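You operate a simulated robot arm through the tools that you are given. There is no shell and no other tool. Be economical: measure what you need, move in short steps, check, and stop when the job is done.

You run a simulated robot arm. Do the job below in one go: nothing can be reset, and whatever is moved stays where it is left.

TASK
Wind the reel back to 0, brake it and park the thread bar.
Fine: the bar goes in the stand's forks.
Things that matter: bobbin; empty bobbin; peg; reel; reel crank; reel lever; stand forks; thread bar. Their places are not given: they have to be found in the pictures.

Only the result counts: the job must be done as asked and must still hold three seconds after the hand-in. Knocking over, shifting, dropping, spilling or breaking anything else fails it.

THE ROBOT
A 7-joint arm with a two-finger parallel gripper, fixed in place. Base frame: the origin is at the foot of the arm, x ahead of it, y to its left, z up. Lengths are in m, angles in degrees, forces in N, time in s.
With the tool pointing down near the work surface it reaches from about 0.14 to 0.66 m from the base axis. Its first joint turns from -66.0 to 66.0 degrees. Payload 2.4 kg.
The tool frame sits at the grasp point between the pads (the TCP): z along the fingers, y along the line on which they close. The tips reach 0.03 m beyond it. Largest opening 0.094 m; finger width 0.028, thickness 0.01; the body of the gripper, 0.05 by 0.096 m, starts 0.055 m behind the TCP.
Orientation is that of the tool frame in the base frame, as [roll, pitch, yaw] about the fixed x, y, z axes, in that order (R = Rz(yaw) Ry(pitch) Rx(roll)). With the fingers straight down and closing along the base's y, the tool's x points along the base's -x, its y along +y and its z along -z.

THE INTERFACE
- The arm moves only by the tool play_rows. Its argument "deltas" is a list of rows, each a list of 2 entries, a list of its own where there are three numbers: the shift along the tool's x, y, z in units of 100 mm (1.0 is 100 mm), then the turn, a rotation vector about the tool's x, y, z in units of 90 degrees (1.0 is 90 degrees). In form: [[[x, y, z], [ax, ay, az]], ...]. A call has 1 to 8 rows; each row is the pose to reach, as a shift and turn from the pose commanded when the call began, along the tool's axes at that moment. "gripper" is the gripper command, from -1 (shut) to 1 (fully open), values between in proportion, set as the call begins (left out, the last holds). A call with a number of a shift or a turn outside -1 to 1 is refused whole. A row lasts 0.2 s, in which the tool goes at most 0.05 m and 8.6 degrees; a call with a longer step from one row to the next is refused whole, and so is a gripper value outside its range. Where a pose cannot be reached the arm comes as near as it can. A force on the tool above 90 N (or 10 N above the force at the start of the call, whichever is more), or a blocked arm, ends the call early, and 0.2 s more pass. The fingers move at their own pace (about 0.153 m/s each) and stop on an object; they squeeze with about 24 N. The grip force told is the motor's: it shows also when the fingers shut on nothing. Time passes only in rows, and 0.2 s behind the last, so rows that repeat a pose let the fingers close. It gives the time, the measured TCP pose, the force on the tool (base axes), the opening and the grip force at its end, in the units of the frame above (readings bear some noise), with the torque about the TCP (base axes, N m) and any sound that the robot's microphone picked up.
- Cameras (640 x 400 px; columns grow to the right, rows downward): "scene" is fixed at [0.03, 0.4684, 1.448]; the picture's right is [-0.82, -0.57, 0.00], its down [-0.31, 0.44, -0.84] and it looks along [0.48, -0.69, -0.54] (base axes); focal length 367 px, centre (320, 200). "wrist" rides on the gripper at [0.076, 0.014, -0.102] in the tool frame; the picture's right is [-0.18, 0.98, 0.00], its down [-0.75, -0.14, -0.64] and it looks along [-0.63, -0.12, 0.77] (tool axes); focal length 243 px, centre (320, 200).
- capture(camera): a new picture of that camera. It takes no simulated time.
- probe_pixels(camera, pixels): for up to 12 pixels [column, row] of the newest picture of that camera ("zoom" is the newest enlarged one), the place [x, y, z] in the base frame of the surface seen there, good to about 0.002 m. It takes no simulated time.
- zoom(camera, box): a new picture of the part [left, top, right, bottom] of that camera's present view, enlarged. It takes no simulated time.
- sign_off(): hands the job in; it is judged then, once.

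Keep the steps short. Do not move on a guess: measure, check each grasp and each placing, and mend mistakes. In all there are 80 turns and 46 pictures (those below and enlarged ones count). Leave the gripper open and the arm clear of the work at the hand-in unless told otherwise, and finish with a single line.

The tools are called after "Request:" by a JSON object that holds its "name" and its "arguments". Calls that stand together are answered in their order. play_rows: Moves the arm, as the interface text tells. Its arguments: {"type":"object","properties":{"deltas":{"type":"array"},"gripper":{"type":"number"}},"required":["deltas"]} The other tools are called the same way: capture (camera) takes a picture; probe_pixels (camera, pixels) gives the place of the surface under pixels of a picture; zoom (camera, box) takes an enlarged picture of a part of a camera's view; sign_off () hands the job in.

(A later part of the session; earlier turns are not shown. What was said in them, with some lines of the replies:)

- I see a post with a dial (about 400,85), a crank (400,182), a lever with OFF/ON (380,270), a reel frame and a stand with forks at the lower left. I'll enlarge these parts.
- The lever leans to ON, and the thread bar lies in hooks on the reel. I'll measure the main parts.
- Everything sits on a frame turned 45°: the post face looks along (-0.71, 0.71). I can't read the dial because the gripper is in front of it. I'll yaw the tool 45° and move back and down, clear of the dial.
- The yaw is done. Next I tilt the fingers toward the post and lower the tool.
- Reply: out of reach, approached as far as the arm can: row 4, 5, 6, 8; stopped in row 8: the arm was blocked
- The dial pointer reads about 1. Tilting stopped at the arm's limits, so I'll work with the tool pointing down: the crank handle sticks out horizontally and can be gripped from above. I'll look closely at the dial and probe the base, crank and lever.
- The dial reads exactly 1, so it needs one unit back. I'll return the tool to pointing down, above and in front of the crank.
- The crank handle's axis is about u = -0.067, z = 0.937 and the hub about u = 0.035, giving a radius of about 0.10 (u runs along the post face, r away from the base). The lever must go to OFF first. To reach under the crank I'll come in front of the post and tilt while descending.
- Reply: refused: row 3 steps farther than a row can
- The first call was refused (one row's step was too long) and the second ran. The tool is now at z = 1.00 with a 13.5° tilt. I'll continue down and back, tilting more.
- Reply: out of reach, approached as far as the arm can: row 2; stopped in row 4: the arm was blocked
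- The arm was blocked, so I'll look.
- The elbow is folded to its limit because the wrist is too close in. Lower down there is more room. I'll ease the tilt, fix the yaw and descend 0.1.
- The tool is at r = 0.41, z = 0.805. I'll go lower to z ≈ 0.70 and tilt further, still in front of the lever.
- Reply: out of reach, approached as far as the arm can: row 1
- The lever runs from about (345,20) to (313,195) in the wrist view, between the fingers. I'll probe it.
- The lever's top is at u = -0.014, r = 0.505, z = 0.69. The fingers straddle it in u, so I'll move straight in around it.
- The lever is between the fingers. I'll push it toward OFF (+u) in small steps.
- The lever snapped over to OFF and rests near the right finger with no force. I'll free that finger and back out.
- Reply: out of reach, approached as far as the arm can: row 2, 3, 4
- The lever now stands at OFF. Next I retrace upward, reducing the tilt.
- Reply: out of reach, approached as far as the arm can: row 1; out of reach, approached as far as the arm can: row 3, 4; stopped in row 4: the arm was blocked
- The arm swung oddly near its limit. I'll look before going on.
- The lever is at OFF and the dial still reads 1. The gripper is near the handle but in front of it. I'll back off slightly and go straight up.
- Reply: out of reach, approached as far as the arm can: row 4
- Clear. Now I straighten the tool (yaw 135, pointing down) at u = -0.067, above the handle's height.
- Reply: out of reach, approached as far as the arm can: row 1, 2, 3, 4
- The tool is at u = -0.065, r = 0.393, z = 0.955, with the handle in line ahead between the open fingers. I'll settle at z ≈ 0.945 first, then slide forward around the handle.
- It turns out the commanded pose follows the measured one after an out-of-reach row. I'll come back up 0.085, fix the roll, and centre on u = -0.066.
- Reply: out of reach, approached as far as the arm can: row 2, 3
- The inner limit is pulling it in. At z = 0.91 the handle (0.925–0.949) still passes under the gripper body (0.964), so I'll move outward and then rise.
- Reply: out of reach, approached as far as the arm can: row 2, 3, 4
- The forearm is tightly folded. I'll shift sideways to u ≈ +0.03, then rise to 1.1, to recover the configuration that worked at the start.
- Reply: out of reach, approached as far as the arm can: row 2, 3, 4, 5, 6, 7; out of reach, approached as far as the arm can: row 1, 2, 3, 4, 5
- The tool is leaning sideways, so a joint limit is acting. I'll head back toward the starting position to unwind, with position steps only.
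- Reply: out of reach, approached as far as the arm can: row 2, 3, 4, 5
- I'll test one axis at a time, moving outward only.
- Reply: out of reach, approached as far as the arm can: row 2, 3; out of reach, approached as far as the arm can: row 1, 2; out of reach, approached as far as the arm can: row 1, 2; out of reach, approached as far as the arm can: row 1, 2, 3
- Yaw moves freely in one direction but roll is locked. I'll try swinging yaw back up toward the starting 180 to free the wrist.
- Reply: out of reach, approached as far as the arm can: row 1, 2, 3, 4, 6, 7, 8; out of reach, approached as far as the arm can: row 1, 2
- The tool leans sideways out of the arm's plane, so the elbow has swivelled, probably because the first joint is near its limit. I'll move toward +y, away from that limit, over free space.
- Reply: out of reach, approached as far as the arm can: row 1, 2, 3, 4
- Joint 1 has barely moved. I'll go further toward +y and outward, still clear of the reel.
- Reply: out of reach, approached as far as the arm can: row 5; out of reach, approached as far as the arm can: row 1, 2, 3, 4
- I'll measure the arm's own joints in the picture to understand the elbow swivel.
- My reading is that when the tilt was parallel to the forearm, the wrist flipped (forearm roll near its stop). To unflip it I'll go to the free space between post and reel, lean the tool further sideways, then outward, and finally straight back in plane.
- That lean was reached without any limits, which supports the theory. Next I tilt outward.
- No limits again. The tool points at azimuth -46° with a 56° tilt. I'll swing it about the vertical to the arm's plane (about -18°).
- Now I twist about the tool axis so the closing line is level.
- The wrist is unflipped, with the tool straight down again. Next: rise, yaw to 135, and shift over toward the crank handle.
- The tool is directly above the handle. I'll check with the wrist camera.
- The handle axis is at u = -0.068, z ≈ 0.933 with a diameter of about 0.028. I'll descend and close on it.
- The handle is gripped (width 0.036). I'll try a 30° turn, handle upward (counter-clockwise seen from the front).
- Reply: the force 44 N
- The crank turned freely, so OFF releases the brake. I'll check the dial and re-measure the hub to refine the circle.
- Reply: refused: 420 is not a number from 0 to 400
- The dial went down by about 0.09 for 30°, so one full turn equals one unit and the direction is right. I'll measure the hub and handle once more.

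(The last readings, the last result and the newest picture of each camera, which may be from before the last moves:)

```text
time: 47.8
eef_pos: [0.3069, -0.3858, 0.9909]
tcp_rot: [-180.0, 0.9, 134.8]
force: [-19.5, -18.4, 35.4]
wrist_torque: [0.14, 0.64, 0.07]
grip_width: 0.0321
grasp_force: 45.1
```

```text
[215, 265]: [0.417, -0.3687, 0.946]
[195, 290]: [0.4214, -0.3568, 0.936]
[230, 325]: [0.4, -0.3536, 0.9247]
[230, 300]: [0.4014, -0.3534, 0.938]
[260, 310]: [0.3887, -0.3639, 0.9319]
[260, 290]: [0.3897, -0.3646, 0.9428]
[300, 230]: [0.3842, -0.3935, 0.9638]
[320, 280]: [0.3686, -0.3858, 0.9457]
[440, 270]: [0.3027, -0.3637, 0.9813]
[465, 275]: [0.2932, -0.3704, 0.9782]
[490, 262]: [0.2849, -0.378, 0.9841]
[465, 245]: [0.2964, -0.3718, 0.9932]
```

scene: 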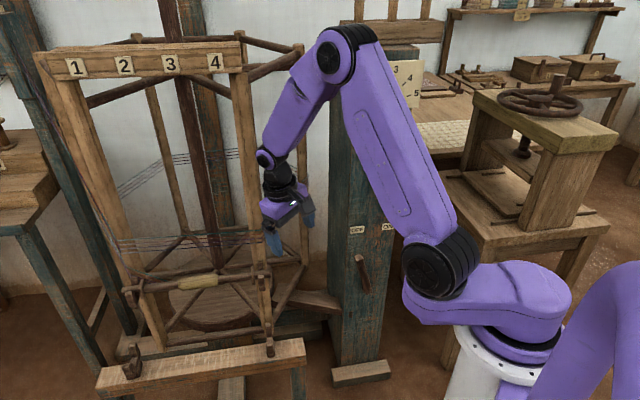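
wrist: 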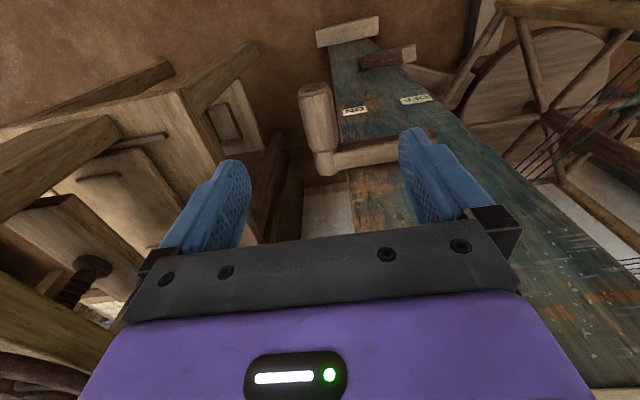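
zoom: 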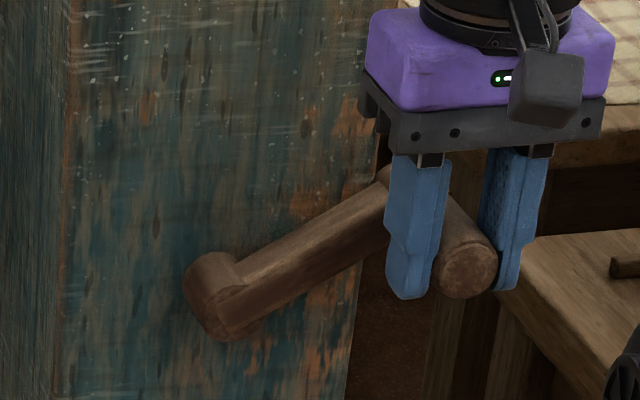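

The hub is at u = 0.030, z = 0.930 with R = 0.099, slightly smaller than I assumed, and the crank is at 30°. I'll open briefly, re-centre on the handle and back 8 mm off the post for clearance, then grip again.

Request:
{"name": "play_rows", "arguments": {"deltas": [[[0, 0, 0], [0, 0, 0]], [[0.08, -0.021, -0.05], [0, 0, 0]], [[0.08, -0.021, 0.05], [0, 0, 0]], [[0.08, -0.021, 0.05], [0, 0, 0]]], "gripper": 0.2}}

Request:
{"name": "play_rows", "arguments": {"deltas": [[[0, 0, 0], [0, 0, 0]], [[0, 0, 0], [0, 0, 0]]], "gripper": -1}}

```text
time: 48.8
eef_pos: [0.3019, -0.3797, 0.9837]
tcp_rot: [179.9, 0.3, 135.0]
force: [0.1, -0.3, 0.1]
wrist_torque: [0.01, 0.01, -0.02]
grip_width: 0.0563
grasp_force: 0.1
```

```text
time: 49.4
eef_pos: [0.2999, -0.381, 0.9829]
tcp_rot: [-180.0, 0.5, 134.8]
force: [-12.0, -8.7, 4.7]
wrist_torque: [0.07, 0.16, -0.24]
grip_width: 0.036
grasp_force: 44.6
```

Request:
{"name": "play_rows", "arguments": {"deltas": [[[0, 0.02, -0.072], [0, 0, 0]], [[0, 0.079, -0.141], [0, 0, 0]], [[0, 0.201, -0.263], [0, 0, 0]], [[0, 0.342, -0.362], [0, 0, 0]], [[0, 0.498, -0.435], [0, 0, 0]], [[0, 0.665, -0.48], [0, 0, 0]], [[0, 0.837, -0.495], [0, 0, 0]]]}}

```text
time: 51.0
eef_pos: [0.3724, -0.3102, 1.0344]
tcp_rot: [179.2, 0.9, 136.0]
force: [25.2, 28.6, 31.2]
wrist_torque: [-0.73, -0.94, -0.01]
grip_width: 0.0362
grasp_force: 45.5
```

The handle is pulling ahead of the tool, perhaps from reel inertia. I'll hold and re-read.

Request:
{"name": "play_rows", "arguments": {"deltas": [[[0, 0, 0], [0, 0, 0]], [[0, 0, 0], [0, 0, 0]], [[0, 0, 0], [0, 0, 0]]]}}

Request:
{"name": "zoom", "arguments": {"camera": "scene", "box": [330, 40, 450, 190]}}

```text
time: 51.8
eef_pos: [0.3625, -0.3192, 1.0345]
tcp_rot: [179.7, 0.5, 135.0]
force: [0.5, -5.5, 23.1]
wrist_torque: [0.08, 0.18, -0.48]
grip_width: 0.0366
grasp_force: 45.3
```

```text
2.67 times, centred on (390, 115) of scene
```

zoom: 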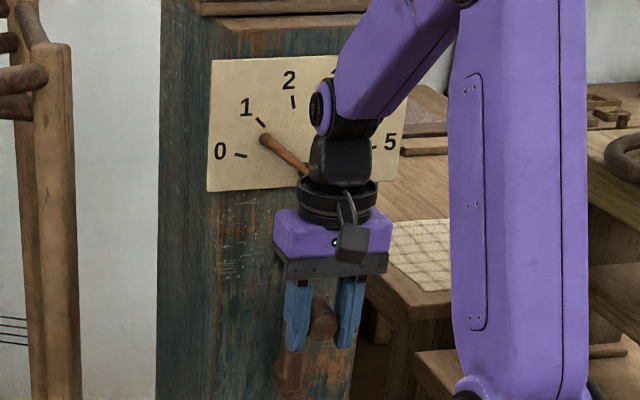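

Settled with small forces. It was inertia, so I'll continue more slowly and decelerate at the end of each arc.

Request:
{"name": "play_rows", "arguments": {"deltas": [[[0, 0.119, -0.012], [0, 0, 0]], [[0, 0.223, 0.004], [0, 0, 0]], [[0, 0.342, 0.037], [0, 0, 0]], [[0, 0.456, 0.084], [0, 0, 0]], [[0, 0.563, 0.145], [0, 0, 0]], [[0, 0.662, 0.218], [0, 0, 0]], [[0, 0.74, 0.29], [0, 0, 0]], [[0, 0.787, 0.343], [0, 0, 0]]]}}

```text
time: 53.6
eef_pos: [0.4197, -0.2606, 0.9974]
tcp_rot: [179.8, 0.1, 135.3]
force: [18.5, 22.2, -3.1]
wrist_torque: [0.86, 0.41, 0.28]
grip_width: 0.0324
grasp_force: 44.9
```

Request:
{"name": "play_rows", "arguments": {"deltas": [[[0, 0.1, 0.114], [0, 0, 0]], [[0, 0.165, 0.238], [0, 0, 0]], [[0, 0.215, 0.371], [0, 0, 0]], [[0, 0.245, 0.508], [0, 0, 0]], [[0, 0.255, 0.649], [0, 0, 0]], [[0, 0.245, 0.772], [0, 0, 0]], [[0, 0.225, 0.876], [0, 0, 0]], [[0, 0.21, 0.944], [0, 0, 0]]]}}

Request:
{"name": "zoom", "arguments": {"camera": "scene", "box": [320, 60, 440, 230]}}

```text
time: 55.4
eef_pos: [0.4265, -0.2524, 0.9041]
tcp_rot: [179.9, 0.3, 134.6]
force: [-30.9, -22.4, 7.1]
wrist_torque: [-0.77, -0.16, 0.19]
grip_width: 0.0324
grasp_force: 44.8
```

```text
2.35 times, centred on (380, 145) of scene
```

zoom: 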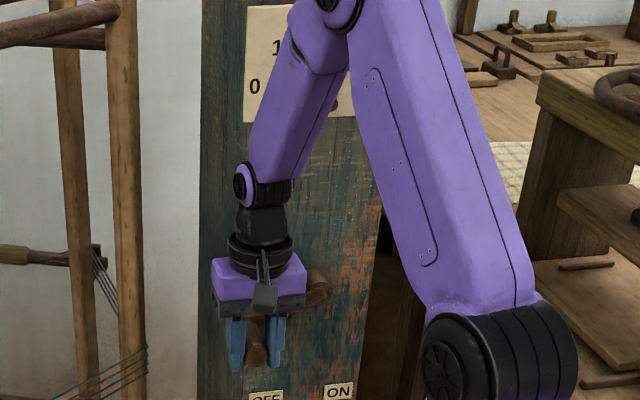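

The handle has slid toward the fingertips. I'll measure it before continuing.

Request:
{"name": "probe_pixels", "arguments": {"camera": "zoom", "pixels": [[255, 340], [255, 352], [258, 325], [262, 360], [315, 270], [318, 290], [237, 360], [280, 345]]}}

```text
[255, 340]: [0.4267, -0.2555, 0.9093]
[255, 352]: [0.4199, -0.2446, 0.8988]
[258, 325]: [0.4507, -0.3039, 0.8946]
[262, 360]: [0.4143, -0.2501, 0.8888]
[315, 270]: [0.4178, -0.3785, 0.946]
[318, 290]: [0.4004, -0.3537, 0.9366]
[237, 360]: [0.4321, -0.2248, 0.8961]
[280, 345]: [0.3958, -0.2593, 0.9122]
```

The handle is at φ ≈ 202° and sits 11 mm below the pad centre. I'll re-grip it centred.

Request:
{"name": "play_rows", "arguments": {"deltas": [[[0, 0, 0], [0, 0, 0]], [[0, -0.05, 0.06], [0, 0, 0]], [[0, -0.07, 0.14], [0, 0, 0]], [[0, -0.07, 0.14], [0, 0, 0]]], "gripper": 0.1}}

Request:
{"name": "play_rows", "arguments": {"deltas": [[[0, 0, 0], [0, 0, 0]], [[0, 0, 0], [0, 0, 0]]], "gripper": -1}}

```text
time: 56.4
eef_pos: [0.4272, -0.2531, 0.8897]
tcp_rot: [179.9, 0.5, 135.0]
force: [-0.3, -0.3, 0.1]
wrist_torque: [-0.04, 0.0, 0.04]
grip_width: 0.0514
grasp_force: 0.1
```

```text
time: 57.0
eef_pos: [0.4266, -0.2529, 0.8893]
tcp_rot: [179.9, 0.4, 135.0]
force: [3.5, 2.4, -2.9]
wrist_torque: [-0.07, -0.02, 0.05]
grip_width: 0.0367
grasp_force: 45.1
```

Request:
{"name": "play_rows", "arguments": {"deltas": [[[0, -0.033, 0.08], [0, 0, 0]], [[0, -0.082, 0.172], [0, 0, 0]], [[0, -0.151, 0.273], [0, 0, 0]], [[0, -0.231, 0.364], [0, 0, 0]], [[0, -0.322, 0.444], [0, 0, 0]], [[0, -0.423, 0.513], [0, 0, 0]], [[0, -0.515, 0.562], [0, 0, 0]], [[0, -0.578, 0.589], [0, 0, 0]]]}}

Request:
{"name": "play_rows", "arguments": {"deltas": [[[0, 0, 0], [0, 0, 0]], [[0, 0, 0], [0, 0, 0]]]}}

Request:
{"name": "zoom", "arguments": {"camera": "scene", "box": [320, 60, 440, 230]}}

```text
time: 58.8
eef_pos: [0.3827, -0.297, 0.8324]
tcp_rot: [180.0, 0.3, 134.6]
force: [-22.8, -0.5, 27.5]
wrist_torque: [0.18, 0.05, -0.37]
grip_width: 0.0364
grasp_force: 44.7
```

```text
time: 59.4
eef_pos: [0.3858, -0.2953, 0.83]
tcp_rot: [179.9, 0.5, 135.1]
force: [-16.4, 3.8, 26.9]
wrist_torque: [-0.46, -0.5, -0.04]
grip_width: 0.0363
grasp_force: 45.1
```

```text
2.35 times, centred on (380, 145) of scene
```

zoom: 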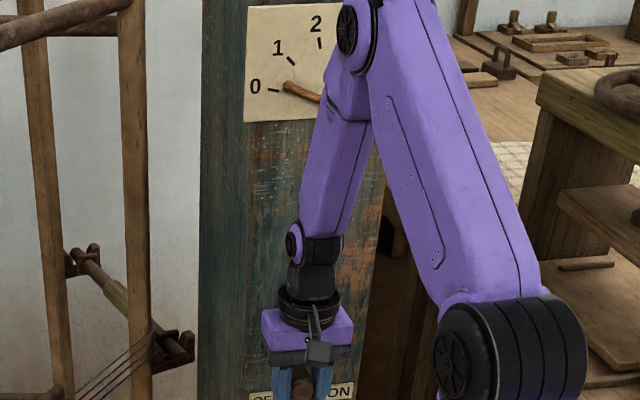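

The dial is moving toward 0 and the reel turns with the crank. I'll continue the arc through the bottom.

Request:
{"name": "play_rows", "arguments": {"deltas": [[[0, -0.099, 0.02], [0, 0, 0]], [[0, -0.219, 0.036], [0, 0, 0]], [[0, -0.357, 0.046], [0, 0, 0]], [[0, -0.495, 0.036], [0, 0, 0]], [[0, -0.631, 0.007], [0, 0, 0]], [[0, -0.746, -0.033], [0, 0, 0]], [[0, -0.839, -0.079], [0, 0, 0]], [[0, -0.899, -0.115], [0, 0, 0]]]}}

Request:
{"name": "play_rows", "arguments": {"deltas": [[[0, 0, 0], [0, 0, 0]], [[0, 0, 0], [0, 0, 0]]]}}

Request:
{"name": "zoom", "arguments": {"camera": "scene", "box": [340, 50, 460, 230]}}

```text
time: 61.2
eef_pos: [0.3214, -0.3591, 0.8426]
tcp_rot: [179.9, 0.4, 134.8]
force: [-7.6, 1.9, -3.4]
wrist_torque: [-0.22, -0.24, -0.53]
grip_width: 0.0366
grasp_force: 44.9
```

```text
time: 61.8
eef_pos: [0.323, -0.3584, 0.8441]
tcp_rot: [180.0, 0.4, 134.9]
force: [-5.1, 0.8, -7.8]
wrist_torque: [-0.14, -0.17, -0.18]
grip_width: 0.0366
grasp_force: 44.6
```

```text
2.22 times, centred on (400, 140) of scene
```

zoom: 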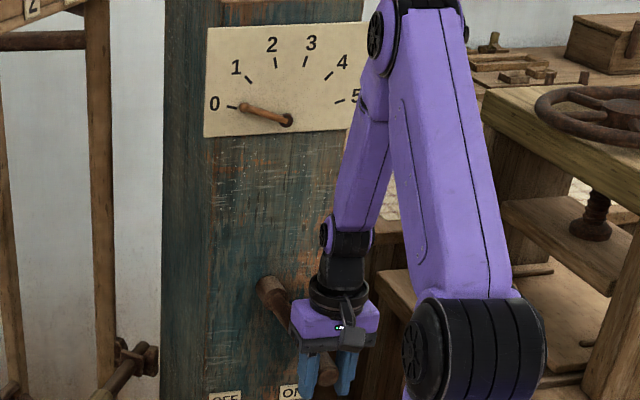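

Request:
{"name": "play_rows", "arguments": {"deltas": [[[0, -0.084, -0.061], [0, 0, 0]], [[0, -0.174, -0.143], [0, 0, 0]], [[0, -0.253, -0.235], [0, 0, 0]], [[0, -0.32, -0.337], [0, 0, 0]], [[0, -0.374, -0.445], [0, 0, 0]], [[0, -0.414, -0.56], [0, 0, 0]], [[0, -0.441, -0.678], [0, 0, 0]], [[0, -0.451, -0.765], [0, 0, 0]]]}}

Request:
{"name": "play_rows", "arguments": {"deltas": [[[0, 0, 0], [0, 0, 0]], [[0, 0, 0], [0, 0, 0]]]}}

Request:
{"name": "capture", "arguments": {"camera": "scene"}}

Request:
{"name": "zoom", "arguments": {"camera": "scene", "box": [340, 50, 430, 120]}}

```text
time: 63.6
eef_pos: [0.2924, -0.3909, 0.9204]
tcp_rot: [179.9, 0.5, 135.1]
force: [4.8, 14.6, 10.1]
wrist_torque: [0.03, 0.14, 0.23]
grip_width: 0.0366
grasp_force: 44.3
```

```text
time: 64.2
eef_pos: [0.2915, -0.3894, 0.9195]
tcp_rot: [-180.0, 0.4, 135.0]
force: [10.4, 13.5, 1.0]
wrist_torque: [-0.14, -0.12, 0.21]
grip_width: 0.0364
grasp_force: 45.2
```

```text
14 pictures are left
```

scene: 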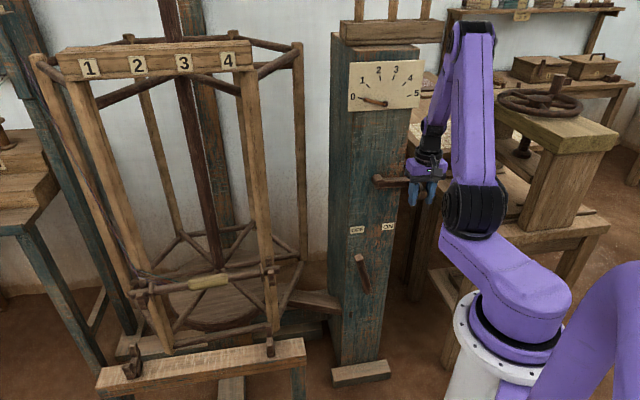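

```text
5.71 times, centred on (385, 85) of scene
```

zoom: 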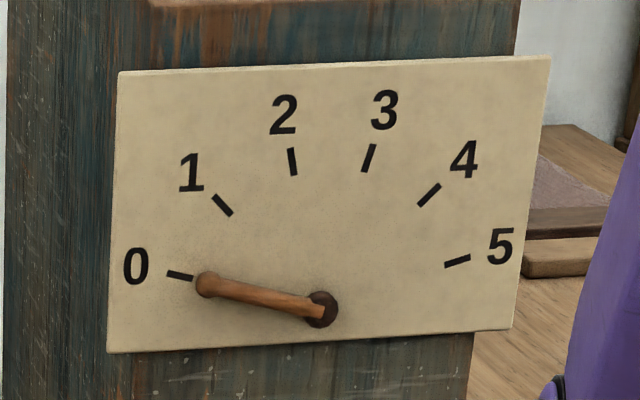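

The pointer sits at 0. I'll check the reel's heading using the bar and panel against the stand.

Request:
{"name": "probe_pixels", "arguments": {"camera": "scene", "pixels": [[90, 68], [139, 65], [184, 62], [229, 60], [210, 282], [150, 290], [175, 287], [255, 273], [268, 290], [262, 325]]}}

Request:
{"name": "zoom", "arguments": {"camera": "scene", "box": [90, 240, 310, 400]}}

```text
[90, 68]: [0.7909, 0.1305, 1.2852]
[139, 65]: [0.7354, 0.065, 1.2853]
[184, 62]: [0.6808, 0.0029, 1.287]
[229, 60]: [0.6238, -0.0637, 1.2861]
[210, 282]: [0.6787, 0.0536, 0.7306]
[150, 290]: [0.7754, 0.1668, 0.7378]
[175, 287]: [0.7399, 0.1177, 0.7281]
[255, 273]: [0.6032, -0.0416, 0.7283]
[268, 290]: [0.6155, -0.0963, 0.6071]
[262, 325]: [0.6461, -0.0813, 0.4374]
```

```text
2.50 times, centred on (200, 320) of scene
```

zoom: 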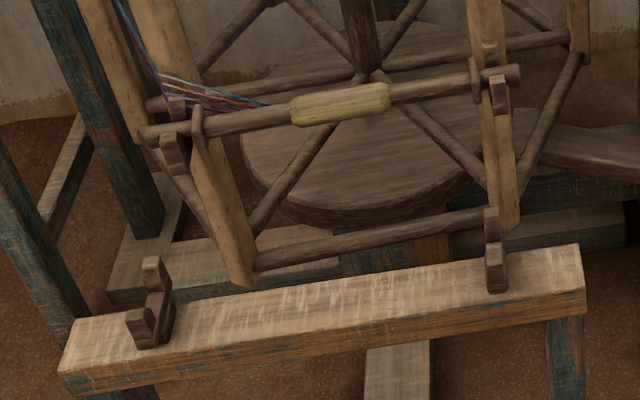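

The panel heading is 49.3° against 44.9° at the start, so the crank is about 4.4° short of a full turn. I'll lift the handle another 7.7 mm.

Request:
{"name": "play_rows", "arguments": {"deltas": [[[0, 0.005, -0.03], [0, 0, 0]], [[0, 0.005, -0.06], [0, 0, 0]], [[0, 0.005, -0.077], [0, 0, 0]], [[0, 0.005, -0.077], [0, 0, 0]], [[0, 0.005, -0.077], [0, 0, 0]]]}}

Request:
{"name": "capture", "arguments": {"camera": "scene"}}

Request:
{"name": "probe_pixels", "arguments": {"camera": "scene", "pixels": [[75, 68], [125, 65], [170, 63], [215, 62], [198, 281], [133, 290], [165, 285], [250, 274]]}}

```text
time: 65.4
eef_pos: [0.2911, -0.3894, 0.9261]
tcp_rot: [-180.0, 0.5, 135.1]
force: [14.6, 10.1, 0.0]
wrist_torque: [-0.15, -0.06, 0.19]
grip_width: 0.0366
grasp_force: 45.3
```

```text
11 pictures are left
```

scene: 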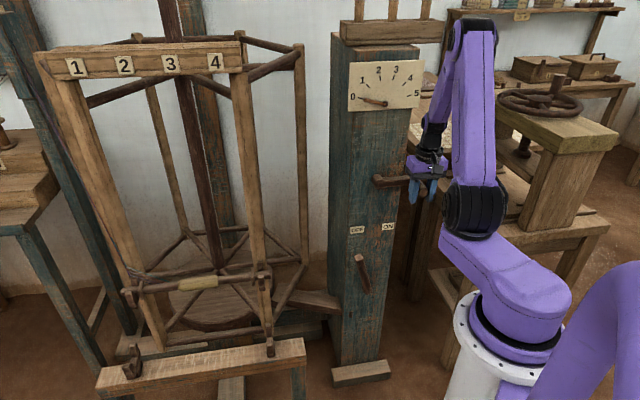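

```text
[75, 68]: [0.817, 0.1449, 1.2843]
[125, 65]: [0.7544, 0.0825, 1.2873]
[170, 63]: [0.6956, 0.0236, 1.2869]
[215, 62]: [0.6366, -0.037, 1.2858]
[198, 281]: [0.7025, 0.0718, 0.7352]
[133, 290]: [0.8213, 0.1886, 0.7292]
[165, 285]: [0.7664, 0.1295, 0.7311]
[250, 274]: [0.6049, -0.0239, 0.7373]
```

The heading is 45.2°, matching the aligned start one turn earlier, and the dial shows 0. I'll release the handle, rise, and go to u = 0.13 beside the crank.

Request:
{"name": "play_rows", "arguments": {"deltas": [[[0, 0, 0], [0, 0, 0]], [[0, 0, 0], [0, 0, 0]], [[0, 0, -0.2], [0, 0, 0]], [[0, 0, -0.55], [0, 0, 0]], [[0, 0, -0.95], [0, 0, 0]]], "gripper": 1}}

Request:
{"name": "play_rows", "arguments": {"deltas": [[[0.15, 0.25, 0], [0, 0, 0]], [[0.3, 0.5, 0], [0, 0, 0]], [[0.4, 0.75, 0], [0, 0, 0]], [[0.5, 1.0, 0], [0, 0, 0]]]}}

Request:
{"name": "play_rows", "arguments": {"deltas": [[[0, 0.33, 0], [0, 0, 0]], [[0, 0.66, 0], [0, 0, 0]], [[0, 1.0, 0], [0, 0, 0]]], "gripper": -1}}

Request:
{"name": "play_rows", "arguments": {"deltas": [[[0, 0, 0.33], [0, 0, 0]], [[0, 0, 0.66], [0, 0, 0]], [[0, 0, 1.0], [0, 0, 0]]]}}

Request:
{"name": "play_rows", "arguments": {"deltas": [[[0, 0, 0.33], [0, 0, 0]], [[0, 0, 0.66], [0, 0, 0]], [[0, 0, 1.0], [0, 0, 0]]]}}

```text
time: 66.6
eef_pos: [0.2899, -0.3885, 1.0204]
tcp_rot: [179.8, 0.4, 135.0]
force: [0.1, -0.5, 0.2]
wrist_torque: [0.03, -0.02, 0.0]
grip_width: 0.0939
grasp_force: 0.1
```

```text
time: 67.6
eef_pos: [0.3269, -0.2844, 1.0206]
tcp_rot: [179.9, 0.4, 135.0]
force: [-0.2, -1.2, 0.1]
wrist_torque: [0.01, 0.01, 0.02]
grip_width: 0.0938
grasp_force: 0.2
```

```text
time: 68.4
eef_pos: [0.3972, -0.2137, 1.0222]
tcp_rot: [179.9, 0.3, 134.9]
force: [0.5, -0.6, 0.4]
wrist_torque: [-0.02, -0.03, 0.03]
grip_width: 0.0
grasp_force: 23.9
```

```text
time: 69.2
eef_pos: [0.3961, -0.2151, 0.9214]
tcp_rot: [180.0, 0.4, 135.0]
force: [-0.1, 0.1, 1.0]
wrist_torque: [0.02, 0.02, 0.02]
grip_width: 0.0001
grasp_force: 23.7
```

```text
time: 70.0
eef_pos: [0.3962, -0.2138, 0.8212]
tcp_rot: [179.9, 0.4, 135.1]
force: [-0.7, -0.6, -0.6]
wrist_torque: [0.0, 0.03, -0.01]
grip_width: 0.0
grasp_force: 23.9
```

All good. Now I tilt 22° and go down to z ≈ 0.72, then in to the lever's depth beside it. Then I'll check with the wrist camera.

Request:
{"name": "play_rows", "arguments": {"deltas": [[[0, 0, 0.25], [0, -0.06, 0]], [[0, 0, 0.5], [0, -0.12, 0]], [[0, 0, 0.75], [0, -0.18, 0]], [[0, 0, 1.0], [0, -0.245, 0]]]}}

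Request:
{"name": "play_rows", "arguments": {"deltas": [[[-0.17, 0, 0.27], [0, 0, 0]], [[-0.34, 0, 0.54], [0, 0, 0]], [[-0.51, 0, 0.815], [0, 0, 0]]]}}

Request:
{"name": "capture", "arguments": {"camera": "wrist"}}

```text
time: 71.0
eef_pos: [0.404, -0.2077, 0.7215]
tcp_rot: [180.0, 22.5, 136.4]
force: [-7.9, -10.2, 0.2]
wrist_torque: [0.76, -0.6, 0.4]
grip_width: 0.0
grasp_force: 23.9
```

```text
time: 71.8
eef_pos: [0.4527, -0.269, 0.6657]
tcp_rot: [180.0, 22.5, 134.9]
force: [0.2, 0.2, 0.0]
wrist_torque: [0.01, 0.01, 0.03]
grip_width: 0.0
grasp_force: 23.5
```

```text
10 pictures are left
```

wrist: 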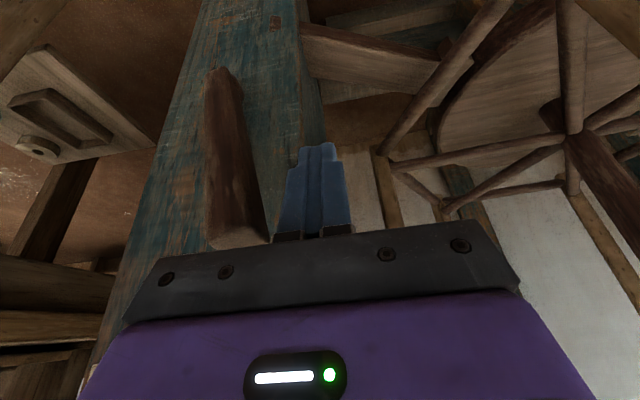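

The closed fingers are just to the right of the lever in this view (+u side). I'll push toward ON.

Request:
{"name": "play_rows", "arguments": {"deltas": [[[0, -0.12, 0], [0, 0, 0]], [[0, -0.25, 0], [0, 0, 0]], [[0, -0.38, 0], [0, 0, 0]], [[0, -0.5, 0], [0, 0, 0]], [[0, -0.63, 0], [0, 0, 0]], [[0, -0.76, 0], [0, 0, 0]], [[0, -0.88, 0], [0, 0, 0]], [[0, -1.0, 0], [0, 0, 0]]]}}

Request:
{"name": "play_rows", "arguments": {"deltas": [[[0, -0.06, 0], [0, 0, 0]], [[0, -0.12, 0], [0, 0, 0]], [[0, -0.18, 0], [0, 0, 0]]]}}

Request:
{"name": "capture", "arguments": {"camera": "wrist"}}

```text
time: 73.6
eef_pos: [0.3825, -0.3407, 0.6657]
tcp_rot: [-180.0, 22.5, 134.8]
force: [-0.1, 0.1, 0.2]
wrist_torque: [0.01, 0.03, 0.01]
grip_width: 0.0001
grasp_force: 24.4
```

```text
time: 74.4
eef_pos: [0.3716, -0.3512, 0.666]
tcp_rot: [179.9, 22.4, 135.4]
force: [4.1, 5.7, 1.4]
wrist_torque: [0.13, -0.11, 0.09]
grip_width: 0.0
grasp_force: 24.3
```

```text
9 pictures are left
```

wrist: 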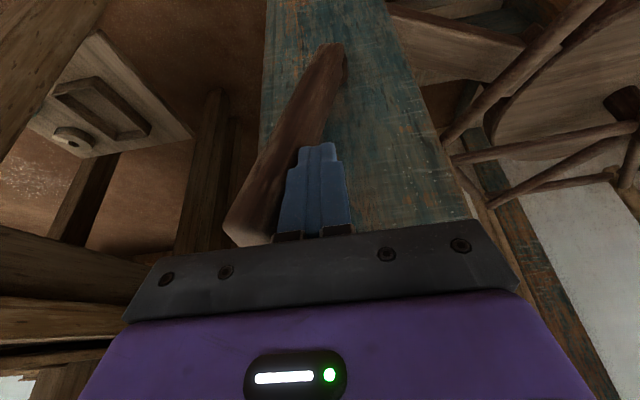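

The lever is at ON with no load. I'll back out the same way: sideways, out, untilt and up.

Request:
{"name": "play_rows", "arguments": {"deltas": [[[0, 0.25, 0], [0, 0, 0]], [[0, 0.5, 0], [0, 0, 0]], [[0, 0.75, 0], [0, 0, 0]], [[0, 1.0, 0], [0, 0, 0]]]}}

Request:
{"name": "play_rows", "arguments": {"deltas": [[[0.15, 0, -0.27], [0, 0, 0]], [[0.3, 0, -0.54], [0, 0, 0]], [[0.45, 0, -0.8], [0, 0, 0]]]}}

Request:
{"name": "play_rows", "arguments": {"deltas": [[[-0.095, 0, -0.23], [0, 0.06, 0]], [[-0.19, 0, -0.46], [0, 0.12, 0]], [[-0.285, 0, -0.69], [0, 0.18, 0]], [[-0.38, 0, -0.92], [0, 0.25, 0]]]}}

Request:
{"name": "play_rows", "arguments": {"deltas": [[[0, 0, -0.3], [0, 0, 0]], [[0, 0, -0.6], [0, 0, 0]], [[0, 0, -0.9], [0, 0, 0]]]}}

Request:
{"name": "capture", "arguments": {"camera": "scene"}}

```text
time: 75.4
eef_pos: [0.4425, -0.2822, 0.6666]
tcp_rot: [180.0, 22.5, 135.0]
force: [0.7, -0.2, -0.1]
wrist_torque: [0.05, 0.02, -0.02]
grip_width: 0.0
grasp_force: 24.0
```

```text
time: 76.2
eef_pos: [0.391, -0.2307, 0.7206]
tcp_rot: [179.9, 22.6, 135.1]
force: [-0.3, -0.4, 0.1]
wrist_torque: [0.02, 0.01, -0.04]
grip_width: 0.0
grasp_force: 24.1
```

```text
time: 77.2
eef_pos: [0.4001, -0.2321, 0.8044]
tcp_rot: [178.0, 5.0, 135.0]
force: [-0.4, -1.1, 1.2]
wrist_torque: [0.02, 0.0, 0.0]
grip_width: 0.0
grasp_force: 24.0
out of reach, approached as far as the arm can: row 4
```

```text
time: 78.0
eef_pos: [0.3901, -0.2267, 0.8947]
tcp_rot: [178.2, 5.0, 134.8]
force: [0.1, -0.5, 0.2]
wrist_torque: [-0.01, 0.01, 0.02]
grip_width: 0.0
grasp_force: 24.4
```

```text
8 pictures are left
```

scene: 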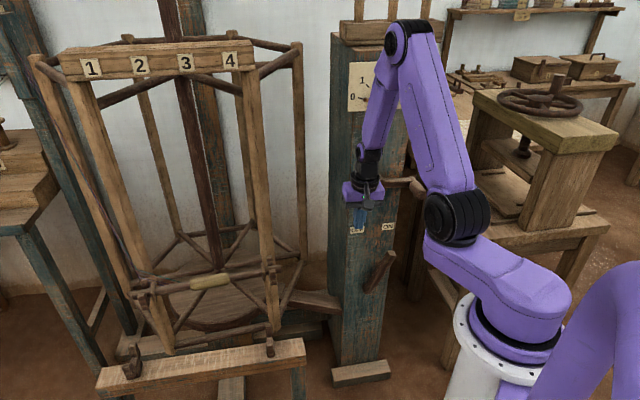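

The reel seems to have crept a few degrees after I released it. I'll measure the reel's heading and the dial.

Request:
{"name": "probe_pixels", "arguments": {"camera": "scene", "pixels": [[92, 68], [140, 65], [186, 62], [232, 59], [210, 282], [150, 290], [255, 273], [395, 182], [383, 182], [410, 185]]}}

Request:
{"name": "zoom", "arguments": {"camera": "scene", "box": [330, 60, 450, 220]}}

```text
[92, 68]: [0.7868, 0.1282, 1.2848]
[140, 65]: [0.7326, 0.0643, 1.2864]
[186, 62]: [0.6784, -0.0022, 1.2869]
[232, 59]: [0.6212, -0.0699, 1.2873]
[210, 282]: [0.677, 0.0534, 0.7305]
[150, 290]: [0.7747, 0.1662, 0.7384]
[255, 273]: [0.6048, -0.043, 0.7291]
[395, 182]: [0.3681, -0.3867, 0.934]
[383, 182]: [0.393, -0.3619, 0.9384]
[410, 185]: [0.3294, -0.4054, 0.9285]
```

```text
2.50 times, centred on (390, 140) of scene
```

zoom: 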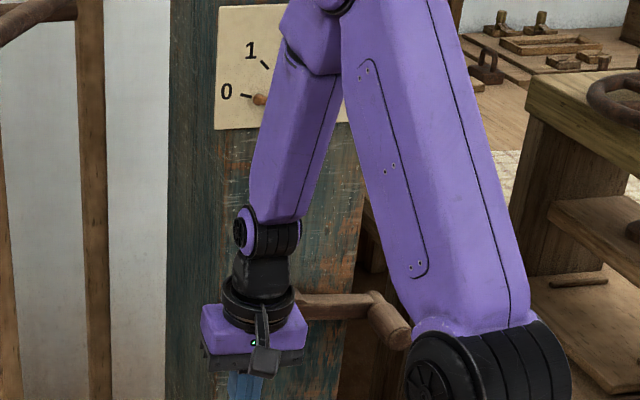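

The reel is about 5° off, or 0.014 of a turn, which the dial shows as 0. The brake is ON. Now the bar: I'll swing round to the front of the reel, turning the tool to yaw 230 so it closes across the bar, and look at the forks.

Request:
{"name": "play_rows", "arguments": {"deltas": [[[0.11, 0.24, 0], [0.005, 0.014, -0.09]], [[0.23, 0.49, 0], [0.01, 0.028, -0.18]], [[0.34, 0.73, 0], [0.015, 0.042, -0.27]], [[0.46, 0.98, 0], [0.02, 0.055, -0.36]]], "gripper": 1}}

Request:
{"name": "play_rows", "arguments": {"deltas": [[[-0.03, 0.24, 0], [0, 0, -0.09]], [[-0.06, 0.49, 0], [0, 0, -0.18]], [[-0.09, 0.73, 0], [0, 0, -0.27]], [[-0.12, 0.98, 0], [0, 0, -0.36]]]}}

Request:
{"name": "play_rows", "arguments": {"deltas": [[[-0.16, 0.19, 0], [0, 0, -0.085]], [[-0.32, 0.38, 0], [0, 0, -0.17]], [[-0.48, 0.57, 0], [0, 0, -0.255]], [[-0.64, 0.76, 0], [0, 0, -0.34]]]}}

Request:
{"name": "zoom", "arguments": {"camera": "scene", "box": [100, 250, 300, 390]}}

```text
time: 79.0
eef_pos: [0.4277, -0.1247, 0.8931]
tcp_rot: [-178.6, 0.1, 167.4]
force: [0.4, 0.2, -0.1]
wrist_torque: [0.02, 0.03, -0.03]
grip_width: 0.094
grasp_force: 0.0
```

```text
time: 80.0
eef_pos: [0.4608, -0.031, 0.8905]
tcp_rot: [-178.7, -0.6, -160.1]
force: [-0.5, 0.5, 0.2]
wrist_torque: [-0.01, 0.01, 0.0]
grip_width: 0.0943
grasp_force: 0.0
```

```text
time: 81.0
eef_pos: [0.4957, 0.0627, 0.8868]
tcp_rot: [-179.1, -1.3, -129.5]
force: [-0.9, 0.7, 0.9]
wrist_torque: [0.0, 0.02, -0.01]
grip_width: 0.0942
grasp_force: 0.0
```

```text
2.86 times, centred on (200, 320) of scene
```

zoom: 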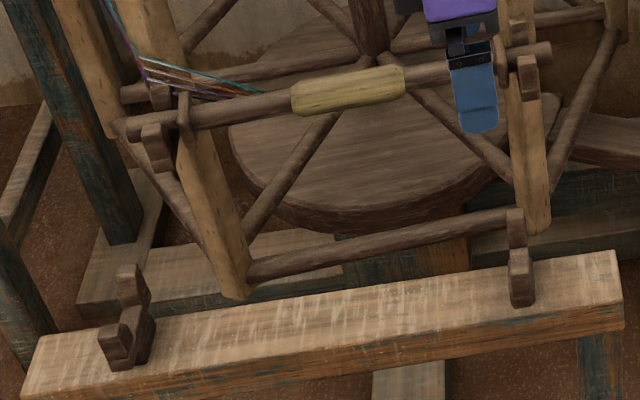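

Everything was reached. I'll probe the bar sleeve and both forks.

Request:
{"name": "probe_pixels", "arguments": {"camera": "zoom", "pixels": [[348, 90], [348, 78], [300, 98], [398, 80], [128, 270], [128, 290], [131, 312], [113, 328], [125, 320], [515, 213], [516, 240], [521, 256]]}}

Request:
{"name": "probe_pixels", "arguments": {"camera": "zoom", "pixels": [[130, 300], [135, 325], [140, 315], [517, 247], [520, 275], [518, 262], [185, 100], [160, 150], [528, 75], [500, 60], [125, 125], [545, 52]]}}

```text
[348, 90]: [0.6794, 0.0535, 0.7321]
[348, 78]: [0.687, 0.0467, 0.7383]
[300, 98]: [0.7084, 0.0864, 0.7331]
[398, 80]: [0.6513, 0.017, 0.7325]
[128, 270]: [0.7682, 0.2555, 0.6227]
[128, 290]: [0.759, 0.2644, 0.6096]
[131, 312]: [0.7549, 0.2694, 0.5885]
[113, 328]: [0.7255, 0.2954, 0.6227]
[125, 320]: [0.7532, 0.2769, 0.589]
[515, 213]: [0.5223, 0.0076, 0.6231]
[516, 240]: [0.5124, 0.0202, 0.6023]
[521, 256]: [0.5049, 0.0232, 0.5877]
```

```text
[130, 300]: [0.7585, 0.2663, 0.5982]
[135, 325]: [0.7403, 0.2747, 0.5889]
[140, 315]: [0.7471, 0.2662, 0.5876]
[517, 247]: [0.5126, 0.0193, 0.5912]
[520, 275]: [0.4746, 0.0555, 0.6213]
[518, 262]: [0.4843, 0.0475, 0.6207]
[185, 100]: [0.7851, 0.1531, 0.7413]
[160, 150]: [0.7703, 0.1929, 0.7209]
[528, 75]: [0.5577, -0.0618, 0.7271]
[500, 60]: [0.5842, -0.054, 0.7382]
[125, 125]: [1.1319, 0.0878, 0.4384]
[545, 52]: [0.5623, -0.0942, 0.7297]
```

The fork slots are at r ≈ 0.335 with bottoms at z = 0.588 and prong tops at 0.622, centred at u = 0.5475 and heading 45°. The bar's centre is (0.687, 0.047, 0.725), heading about 50°. I'll move above the bar with a 20° outward tilt.

Request:
{"name": "play_rows", "arguments": {"deltas": [[[-0.14, -0.2, 0], [-0.003, -0.06, 0]], [[-0.28, -0.39, 0], [-0.006, -0.12, 0]], [[-0.41, -0.59, 0], [-0.01, -0.18, 0]], [[-0.55, -0.78, 0], [-0.01, -0.237, 0]]], "gripper": 0.4}}

Request:
{"name": "play_rows", "arguments": {"deltas": [[[-0.11, -0.26, 0.22], [0, 0, 0]], [[-0.23, -0.53, 0.44], [0, 0, 0]], [[-0.346, -0.79, 0.658], [0, 0, 0]], [[-0.346, -0.79, 0.658], [0, 0, 0]]]}}

Request:
{"name": "capture", "arguments": {"camera": "wrist"}}

```text
time: 82.0
eef_pos: [0.5916, 0.0526, 0.8879]
tcp_rot: [179.9, 20.2, -129.5]
force: [0.4, -0.3, -0.4]
wrist_torque: [-0.03, -0.02, -0.03]
grip_width: 0.0658
grasp_force: 0.1
```

```text
time: 83.0
eef_pos: [0.6864, 0.0491, 0.8369]
tcp_rot: [179.8, 20.1, -129.6]
force: [0.3, 0.1, 0.8]
wrist_torque: [0.0, 0.0, 0.0]
grip_width: 0.0657
grasp_force: 0.0
```

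```text
5 pictures are left
```

wrist: 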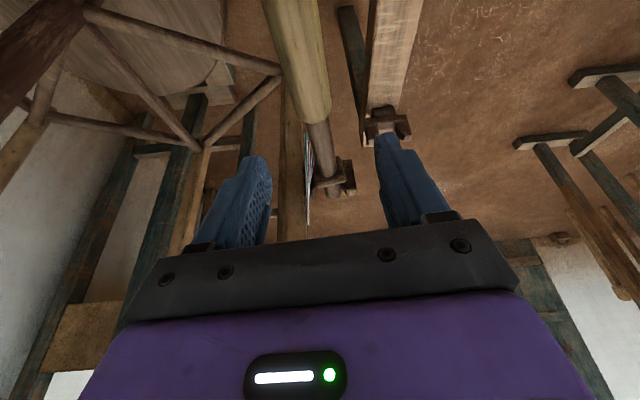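

The sleeve lies between the fingers. I'll probe its edges for an exact centre line.

Request:
{"name": "probe_pixels", "arguments": {"camera": "wrist", "pixels": [[292, 20], [275, 20], [315, 20], [305, 70], [290, 70], [325, 70], [310, 115], [320, 140], [322, 165], [312, 100]]}}

```text
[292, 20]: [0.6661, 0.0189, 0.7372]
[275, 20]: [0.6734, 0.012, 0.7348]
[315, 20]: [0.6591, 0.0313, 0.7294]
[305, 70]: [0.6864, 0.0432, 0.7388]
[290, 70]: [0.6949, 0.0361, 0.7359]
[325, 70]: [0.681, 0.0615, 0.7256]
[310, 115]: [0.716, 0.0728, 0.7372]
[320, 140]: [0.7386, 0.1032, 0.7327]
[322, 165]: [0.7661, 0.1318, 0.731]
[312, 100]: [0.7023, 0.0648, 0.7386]
```

The centre is confirmed. I'll descend to z ≈ 0.727, close, and lift a little.

Request:
{"name": "play_rows", "arguments": {"deltas": [[[0.06, 0, 0.17], [0, 0, 0]], [[0.13, 0, 0.34], [0, 0, 0]], [[0.19, 0, 0.517], [0, 0, 0]]]}}

Request:
{"name": "play_rows", "arguments": {"deltas": [[[0.06, -0.01, 0.17], [0, 0, 0]], [[0.13, -0.015, 0.34], [0, 0, 0]], [[0.19, -0.015, 0.517], [0, 0, 0]]]}}

Request:
{"name": "play_rows", "arguments": {"deltas": [[[0, 0, 0], [0, 0, 0]], [[0, 0, 0], [0, 0, 0]], [[0, 0, 0], [0, 0, 0]]], "gripper": -1}}

Request:
{"name": "play_rows", "arguments": {"deltas": [[[-0.034, 0, -0.094], [0, 0, 0]], [[-0.1, 0, -0.28], [0, 0, 0]], [[-0.17, 0, -0.47], [0, 0, 0]], [[-0.24, 0, -0.66], [0, 0, 0]], [[-0.31, 0, -0.84], [0, 0, 0]]]}}

Request:
{"name": "zoom", "arguments": {"camera": "scene", "box": [90, 210, 310, 390]}}

```text
time: 83.8
eef_pos: [0.6857, 0.0459, 0.7833]
tcp_rot: [179.9, 20.1, -129.5]
force: [-0.1, -0.5, 0.3]
wrist_torque: [0.03, -0.02, 0.0]
grip_width: 0.0662
grasp_force: 0.0
```

```text
time: 84.6
eef_pos: [0.6861, 0.0439, 0.7278]
tcp_rot: [179.9, 20.1, -129.5]
force: [0.2, -0.3, 0.0]
wrist_torque: [-0.02, -0.01, 0.01]
grip_width: 0.066
grasp_force: 0.1
```

```text
time: 85.4
eef_pos: [0.6884, 0.041, 0.7289]
tcp_rot: [-179.7, 20.3, -129.6]
force: [15.6, -11.5, 2.3]
wrist_torque: [-0.04, -0.13, 0.15]
grip_width: 0.0377
grasp_force: 24.0
```

```text
time: 86.6
eef_pos: [0.6871, 0.0442, 0.8182]
tcp_rot: [179.8, 20.0, -129.4]
force: [-0.4, -0.2, -0.1]
wrist_torque: [0.02, -0.04, -0.02]
grip_width: 0.0
grasp_force: 24.0
```

```text
2.22 times, centred on (200, 300) of scene
```

zoom: 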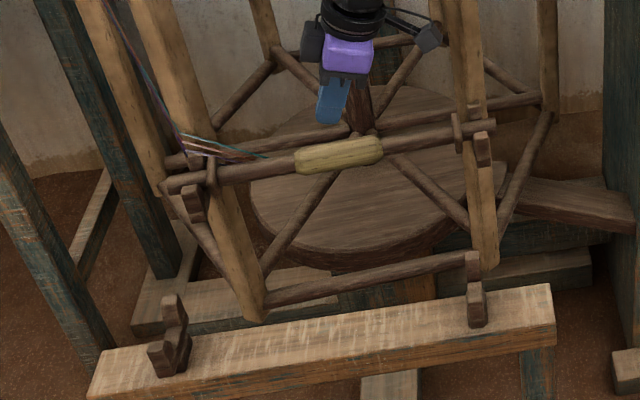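

The grip closed at 0.0377 but slipped off during the lift, because I gripped above the sleeve's axis and off-centre. The bar is unharmed in the hooks. I'll retry 12 mm deeper, centred, and lift slowly.

Request:
{"name": "play_rows", "arguments": {"deltas": [[[0, 0, 0], [0, 0, 0]], [[0, -0.03, 0], [0, 0, 0]], [[0.09, -0.03, 0.25], [0, 0, 0]], [[0.18, -0.03, 0.5], [0, 0, 0]], [[0.26, -0.03, 0.73], [0, 0, 0]], [[0.35, -0.03, 0.965], [0, 0, 0]]], "gripper": 0.4}}

Request:
{"name": "play_rows", "arguments": {"deltas": [[[0, 0, 0], [0, 0, 0]], [[0, 0, 0], [0, 0, 0]], [[0, 0, 0], [0, 0, 0]], [[0, 0, 0], [0, 0, 0]]], "gripper": -1}}

Request:
{"name": "play_rows", "arguments": {"deltas": [[[-0.01, 0, -0.028], [0, 0, 0]], [[-0.02, 0, -0.056], [0, 0, 0]], [[-0.03, 0, -0.085], [0, 0, 0]], [[-0.04, 0, -0.113], [0, 0, 0]], [[-0.05, 0, -0.14], [0, 0, 0]]]}}

```text
time: 88.0
eef_pos: [0.6882, 0.0426, 0.7158]
tcp_rot: [179.9, 20.1, -129.5]
force: [0.3, 0.8, 0.2]
wrist_torque: [-0.01, 0.01, 0.02]
grip_width: 0.0657
grasp_force: 0.0
```

```text
time: 89.0
eef_pos: [0.6891, 0.0421, 0.7152]
tcp_rot: [179.8, 20.2, -129.4]
force: [2.5, -3.4, 2.3]
wrist_torque: [0.04, -0.05, -0.4]
grip_width: 0.0387
grasp_force: 24.4
```

```text
time: 90.2
eef_pos: [0.6895, 0.0445, 0.7306]
tcp_rot: [179.8, 20.1, -129.4]
force: [0.9, 0.1, -2.9]
wrist_torque: [0.02, -0.03, -0.13]
grip_width: 0.0385
grasp_force: 23.9
```

The grip is holding (width 0.0385, weight about 3 N). I'll lift on to z ≈ 0.80 and look.

Request:
{"name": "play_rows", "arguments": {"deltas": [[[-0.03, 0, -0.082], [0, 0, 0]], [[-0.06, 0, -0.164], [0, 0, 0]], [[-0.09, 0, -0.246], [0, 0, 0]], [[-0.12, 0, -0.328], [0, 0, 0]], [[-0.15, 0, -0.41], [0, 0, 0]], [[-0.18, 0, -0.492], [0, 0, 0]], [[-0.21, 0, -0.574], [0, 0, 0]], [[-0.24, 0, -0.657], [0, 0, 0]]]}}

Request:
{"name": "zoom", "arguments": {"camera": "scene", "box": [90, 210, 310, 390]}}

```text
time: 92.0
eef_pos: [0.6904, 0.0429, 0.8005]
tcp_rot: [179.9, 20.0, -129.4]
force: [-0.8, 0.0, -2.9]
wrist_torque: [0.01, 0.0, 0.05]
grip_width: 0.0383
grasp_force: 23.9
```

```text
2.22 times, centred on (200, 300) of scene
```

zoom: 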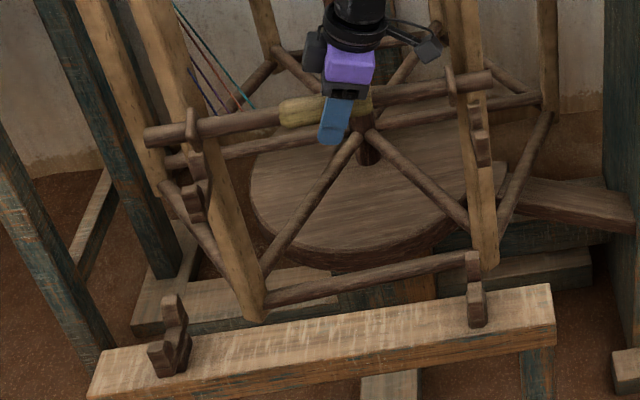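

The bar is up and free of the hooks. I'll probe it for its pose in the hand.

Request:
{"name": "probe_pixels", "arguments": {"camera": "zoom", "pixels": [[150, 135], [165, 131], [192, 122], [220, 124], [260, 116], [285, 113], [370, 100], [400, 95], [430, 90], [452, 82], [475, 82], [488, 80]]}}

```text
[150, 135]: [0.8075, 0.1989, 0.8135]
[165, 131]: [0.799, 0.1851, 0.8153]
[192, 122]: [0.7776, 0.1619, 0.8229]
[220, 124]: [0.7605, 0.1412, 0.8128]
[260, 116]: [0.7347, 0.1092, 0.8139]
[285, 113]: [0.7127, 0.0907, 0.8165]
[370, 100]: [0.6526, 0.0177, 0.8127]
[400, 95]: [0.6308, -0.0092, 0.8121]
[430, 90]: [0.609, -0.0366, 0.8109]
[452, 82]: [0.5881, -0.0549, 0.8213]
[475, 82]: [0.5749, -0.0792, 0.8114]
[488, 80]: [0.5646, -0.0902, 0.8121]
```

The bar is level, its centre is about 4.5 mm ahead of the TCP, and its heading is 50°. I'll move over the stand, turning it to 45°.

Request:
{"name": "play_rows", "arguments": {"deltas": [[[-0.04, 0.15, 0.015], [0.005, 0, 0.014]], [[-0.085, 0.3, 0.03], [0.01, 0, 0.028]], [[-0.13, 0.45, 0.045], [0.015, 0, 0.042]], [[-0.17, 0.6, 0.06], [0.02, 0, 0.055]]]}}

Request:
{"name": "play_rows", "arguments": {"deltas": [[[-0.03, 0.15, 0.01], [0, 0, 0]], [[-0.06, 0.3, 0.02], [0, 0, 0]], [[-0.09, 0.45, 0.03], [0, 0, 0]], [[-0.116, 0.614, 0.042], [0, 0, 0]], [[-0.116, 0.614, 0.042], [0, 0, 0]]]}}

```text
time: 93.0
eef_pos: [0.6553, 0.096, 0.8003]
tcp_rot: [179.8, 20.1, -134.6]
force: [0.2, -0.5, -2.5]
wrist_torque: [0.01, 0.01, -0.01]
grip_width: 0.0384
grasp_force: 24.5
```

```text
time: 94.2
eef_pos: [0.6191, 0.1462, 0.8]
tcp_rot: [180.0, 20.1, -134.8]
force: [0.3, 0.6, -2.5]
wrist_torque: [-0.01, 0.03, 0.02]
grip_width: 0.0384
grasp_force: 23.8
```

The bar is over the stand (r = 0.334). I'll descend to z ≈ 0.665, just above the prongs, and check.

Request:
{"name": "play_rows", "arguments": {"deltas": [[[0.06, 0, 0.16], [0, 0, 0]], [[0.12, 0, 0.32], [0, 0, 0]], [[0.18, 0, 0.48], [0, 0, 0]], [[0.22, 0, 0.634], [0, 0, 0]]]}}

Request:
{"name": "play_rows", "arguments": {"deltas": [[[0.06, 0, 0.16], [0, 0, 0]], [[0.12, 0, 0.32], [0, 0, 0]], [[0.17, 0, 0.48], [0, 0, 0]], [[0.22, 0, 0.634], [0, 0, 0]], [[0.22, 0, 0.634], [0, 0, 0]]]}}

Request:
{"name": "zoom", "arguments": {"camera": "scene", "box": [90, 270, 310, 400]}}

```text
time: 95.2
eef_pos: [0.6223, 0.1489, 0.7334]
tcp_rot: [180.0, 20.0, -134.7]
force: [0.2, -0.8, -2.6]
wrist_torque: [-0.01, -0.01, 0.04]
grip_width: 0.0388
grasp_force: 24.3
```

```text
time: 96.4
eef_pos: [0.6226, 0.1506, 0.6654]
tcp_rot: [179.9, 20.1, -134.7]
force: [0.0, 0.5, -2.3]
wrist_torque: [-0.01, 0.01, 0.01]
grip_width: 0.0384
grasp_force: 24.3
```

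```text
2.91 times, centred on (200, 335) of scene
```

zoom: 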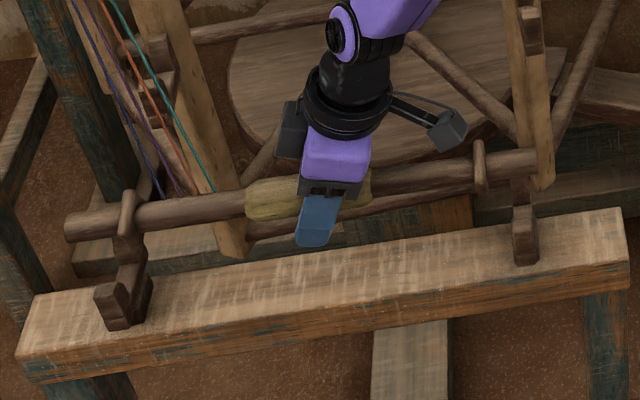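

Request:
{"name": "probe_pixels", "arguments": {"camera": "zoom", "pixels": [[127, 200], [100, 222], [75, 228], [170, 212], [480, 155], [510, 163], [530, 161], [450, 172], [130, 250], [132, 285], [519, 190], [523, 218]]}}

```text
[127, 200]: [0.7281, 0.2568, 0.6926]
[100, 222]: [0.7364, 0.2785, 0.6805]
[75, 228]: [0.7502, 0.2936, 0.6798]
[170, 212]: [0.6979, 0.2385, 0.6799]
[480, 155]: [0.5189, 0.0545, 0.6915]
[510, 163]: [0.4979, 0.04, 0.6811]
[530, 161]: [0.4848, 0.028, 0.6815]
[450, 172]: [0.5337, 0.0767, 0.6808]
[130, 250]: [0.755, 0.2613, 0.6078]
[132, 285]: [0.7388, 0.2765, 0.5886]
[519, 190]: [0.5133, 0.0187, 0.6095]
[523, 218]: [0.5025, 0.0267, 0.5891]
```

The bar axis is at r = 0.3335, in the middle of the slots, heading exactly 45°, and 4 mm too far in +u. I'll correct that and lower it slowly into the forks.

Request:
{"name": "play_rows", "arguments": {"deltas": [[[0.038, 0, -0.014], [0, 0, 0]], [[0.08, 0, 0.11], [0, 0, 0]], [[0.13, 0, 0.23], [0, 0, 0]], [[0.17, 0, 0.35], [0, 0, 0]], [[0.22, 0, 0.48], [0, 0, 0]], [[0.263, 0, 0.607], [0, 0, 0]], [[0.263, 0, 0.607], [0, 0, 0]]]}}

```text
time: 98.0
eef_pos: [0.6188, 0.1472, 0.5979]
tcp_rot: [179.9, 20.1, -134.8]
force: [-0.4, -0.2, -2.8]
wrist_torque: [-0.02, 0.01, -0.04]
grip_width: 0.0386
grasp_force: 23.8
5 turns are left
```

No contact yet (the full weight is still in the hand). I'll lower 8 mm more.

Request:
{"name": "play_rows", "arguments": {"deltas": [[[0.007, 0, 0.019], [0, 0, 0]], [[0.014, 0, 0.038], [0, 0, 0]], [[0.021, 0, 0.056], [0, 0, 0]], [[0.027, 0, 0.075], [0, 0, 0]], [[0.027, 0, 0.075], [0, 0, 0]]]}}

Request:
{"name": "zoom", "arguments": {"camera": "scene", "box": [90, 270, 310, 400]}}

```text
time: 99.2
eef_pos: [0.6204, 0.1463, 0.5935]
tcp_rot: [-179.9, 20.4, -134.7]
force: [-2.6, -1.4, 18.5]
wrist_torque: [-0.03, 0.05, -0.06]
grip_width: 0.0381
grasp_force: 24.0
```

```text
2.91 times, centred on (200, 335) of scene
4 turns are left
```

zoom: 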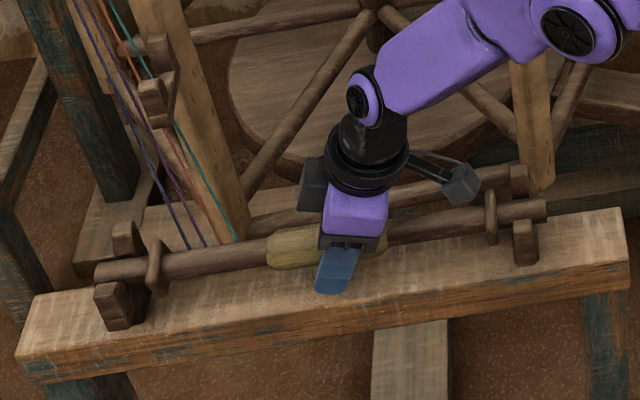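

The bar is seated in both forks with 18 N contact. I'll open, rise straight up, and check.

Request:
{"name": "play_rows", "arguments": {"deltas": [[[-0.007, 0, -0.02], [0, 0, 0]], [[-0.007, 0, -0.02], [0, 0, 0]], [[-0.007, 0, -0.02], [0, 0, 0]], [[-0.007, 0, -0.02], [0, 0, 0]]], "gripper": 0.6}}

Request:
{"name": "play_rows", "arguments": {"deltas": [[[-0.05, 0, -0.14], [0, 0, 0]], [[-0.1, 0, -0.28], [0, 0, 0]], [[-0.2, 0, -0.56], [0, 0, 0]], [[-0.34, 0, -0.94], [0, 0, 0]]]}}

Request:
{"name": "play_rows", "arguments": {"deltas": [[[0, 0.05, -0.25], [0, 0, 0]], [[0, 0.1, -0.5], [0, 0, 0]], [[0, 0.15, -0.75], [0, 0, 0]], [[0, 0.2, -1.0], [0, 0, 0]]], "gripper": 1}}

Request:
{"name": "capture", "arguments": {"camera": "scene"}}

```text
time: 100.2
eef_pos: [0.6204, 0.1457, 0.5933]
tcp_rot: [179.9, 20.2, -134.8]
force: [-0.7, -0.2, -0.6]
wrist_torque: [-0.02, -0.02, 0.0]
grip_width: 0.0749
grasp_force: 0.0
```

```text
time: 101.2
eef_pos: [0.6179, 0.1471, 0.695]
tcp_rot: [179.8, 20.1, -134.7]
force: [0.1, 0.0, 0.3]
wrist_torque: [-0.02, -0.01, 0.01]
grip_width: 0.0751
grasp_force: 0.1
```

```text
time: 102.2
eef_pos: [0.58, 0.1344, 0.7877]
tcp_rot: [179.8, 20.0, -134.7]
force: [0.0, 0.6, 0.1]
wrist_torque: [-0.04, 0.03, 0.01]
grip_width: 0.094
grasp_force: 0.1
```

```text
0 pictures are left
3 turns are left
```

scene: 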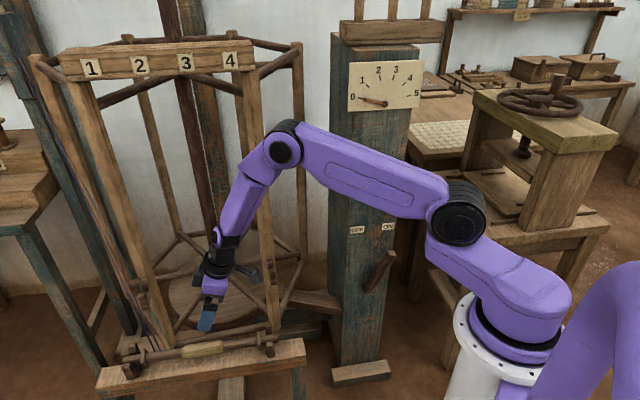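

The bar lies in both forks, the dial reads 0, the lever is at ON, and the gripper is open and clear. I'm handing in.

Request:
{"name": "sign_off", "arguments": {}}

```text
The job is handed in.
```

The dial reads 0 (reel about 5° off a full turn, roughly 0.014 of a unit), the brake lever is at ON, the thread bar is in the stand's forks, and I've handed the job in.
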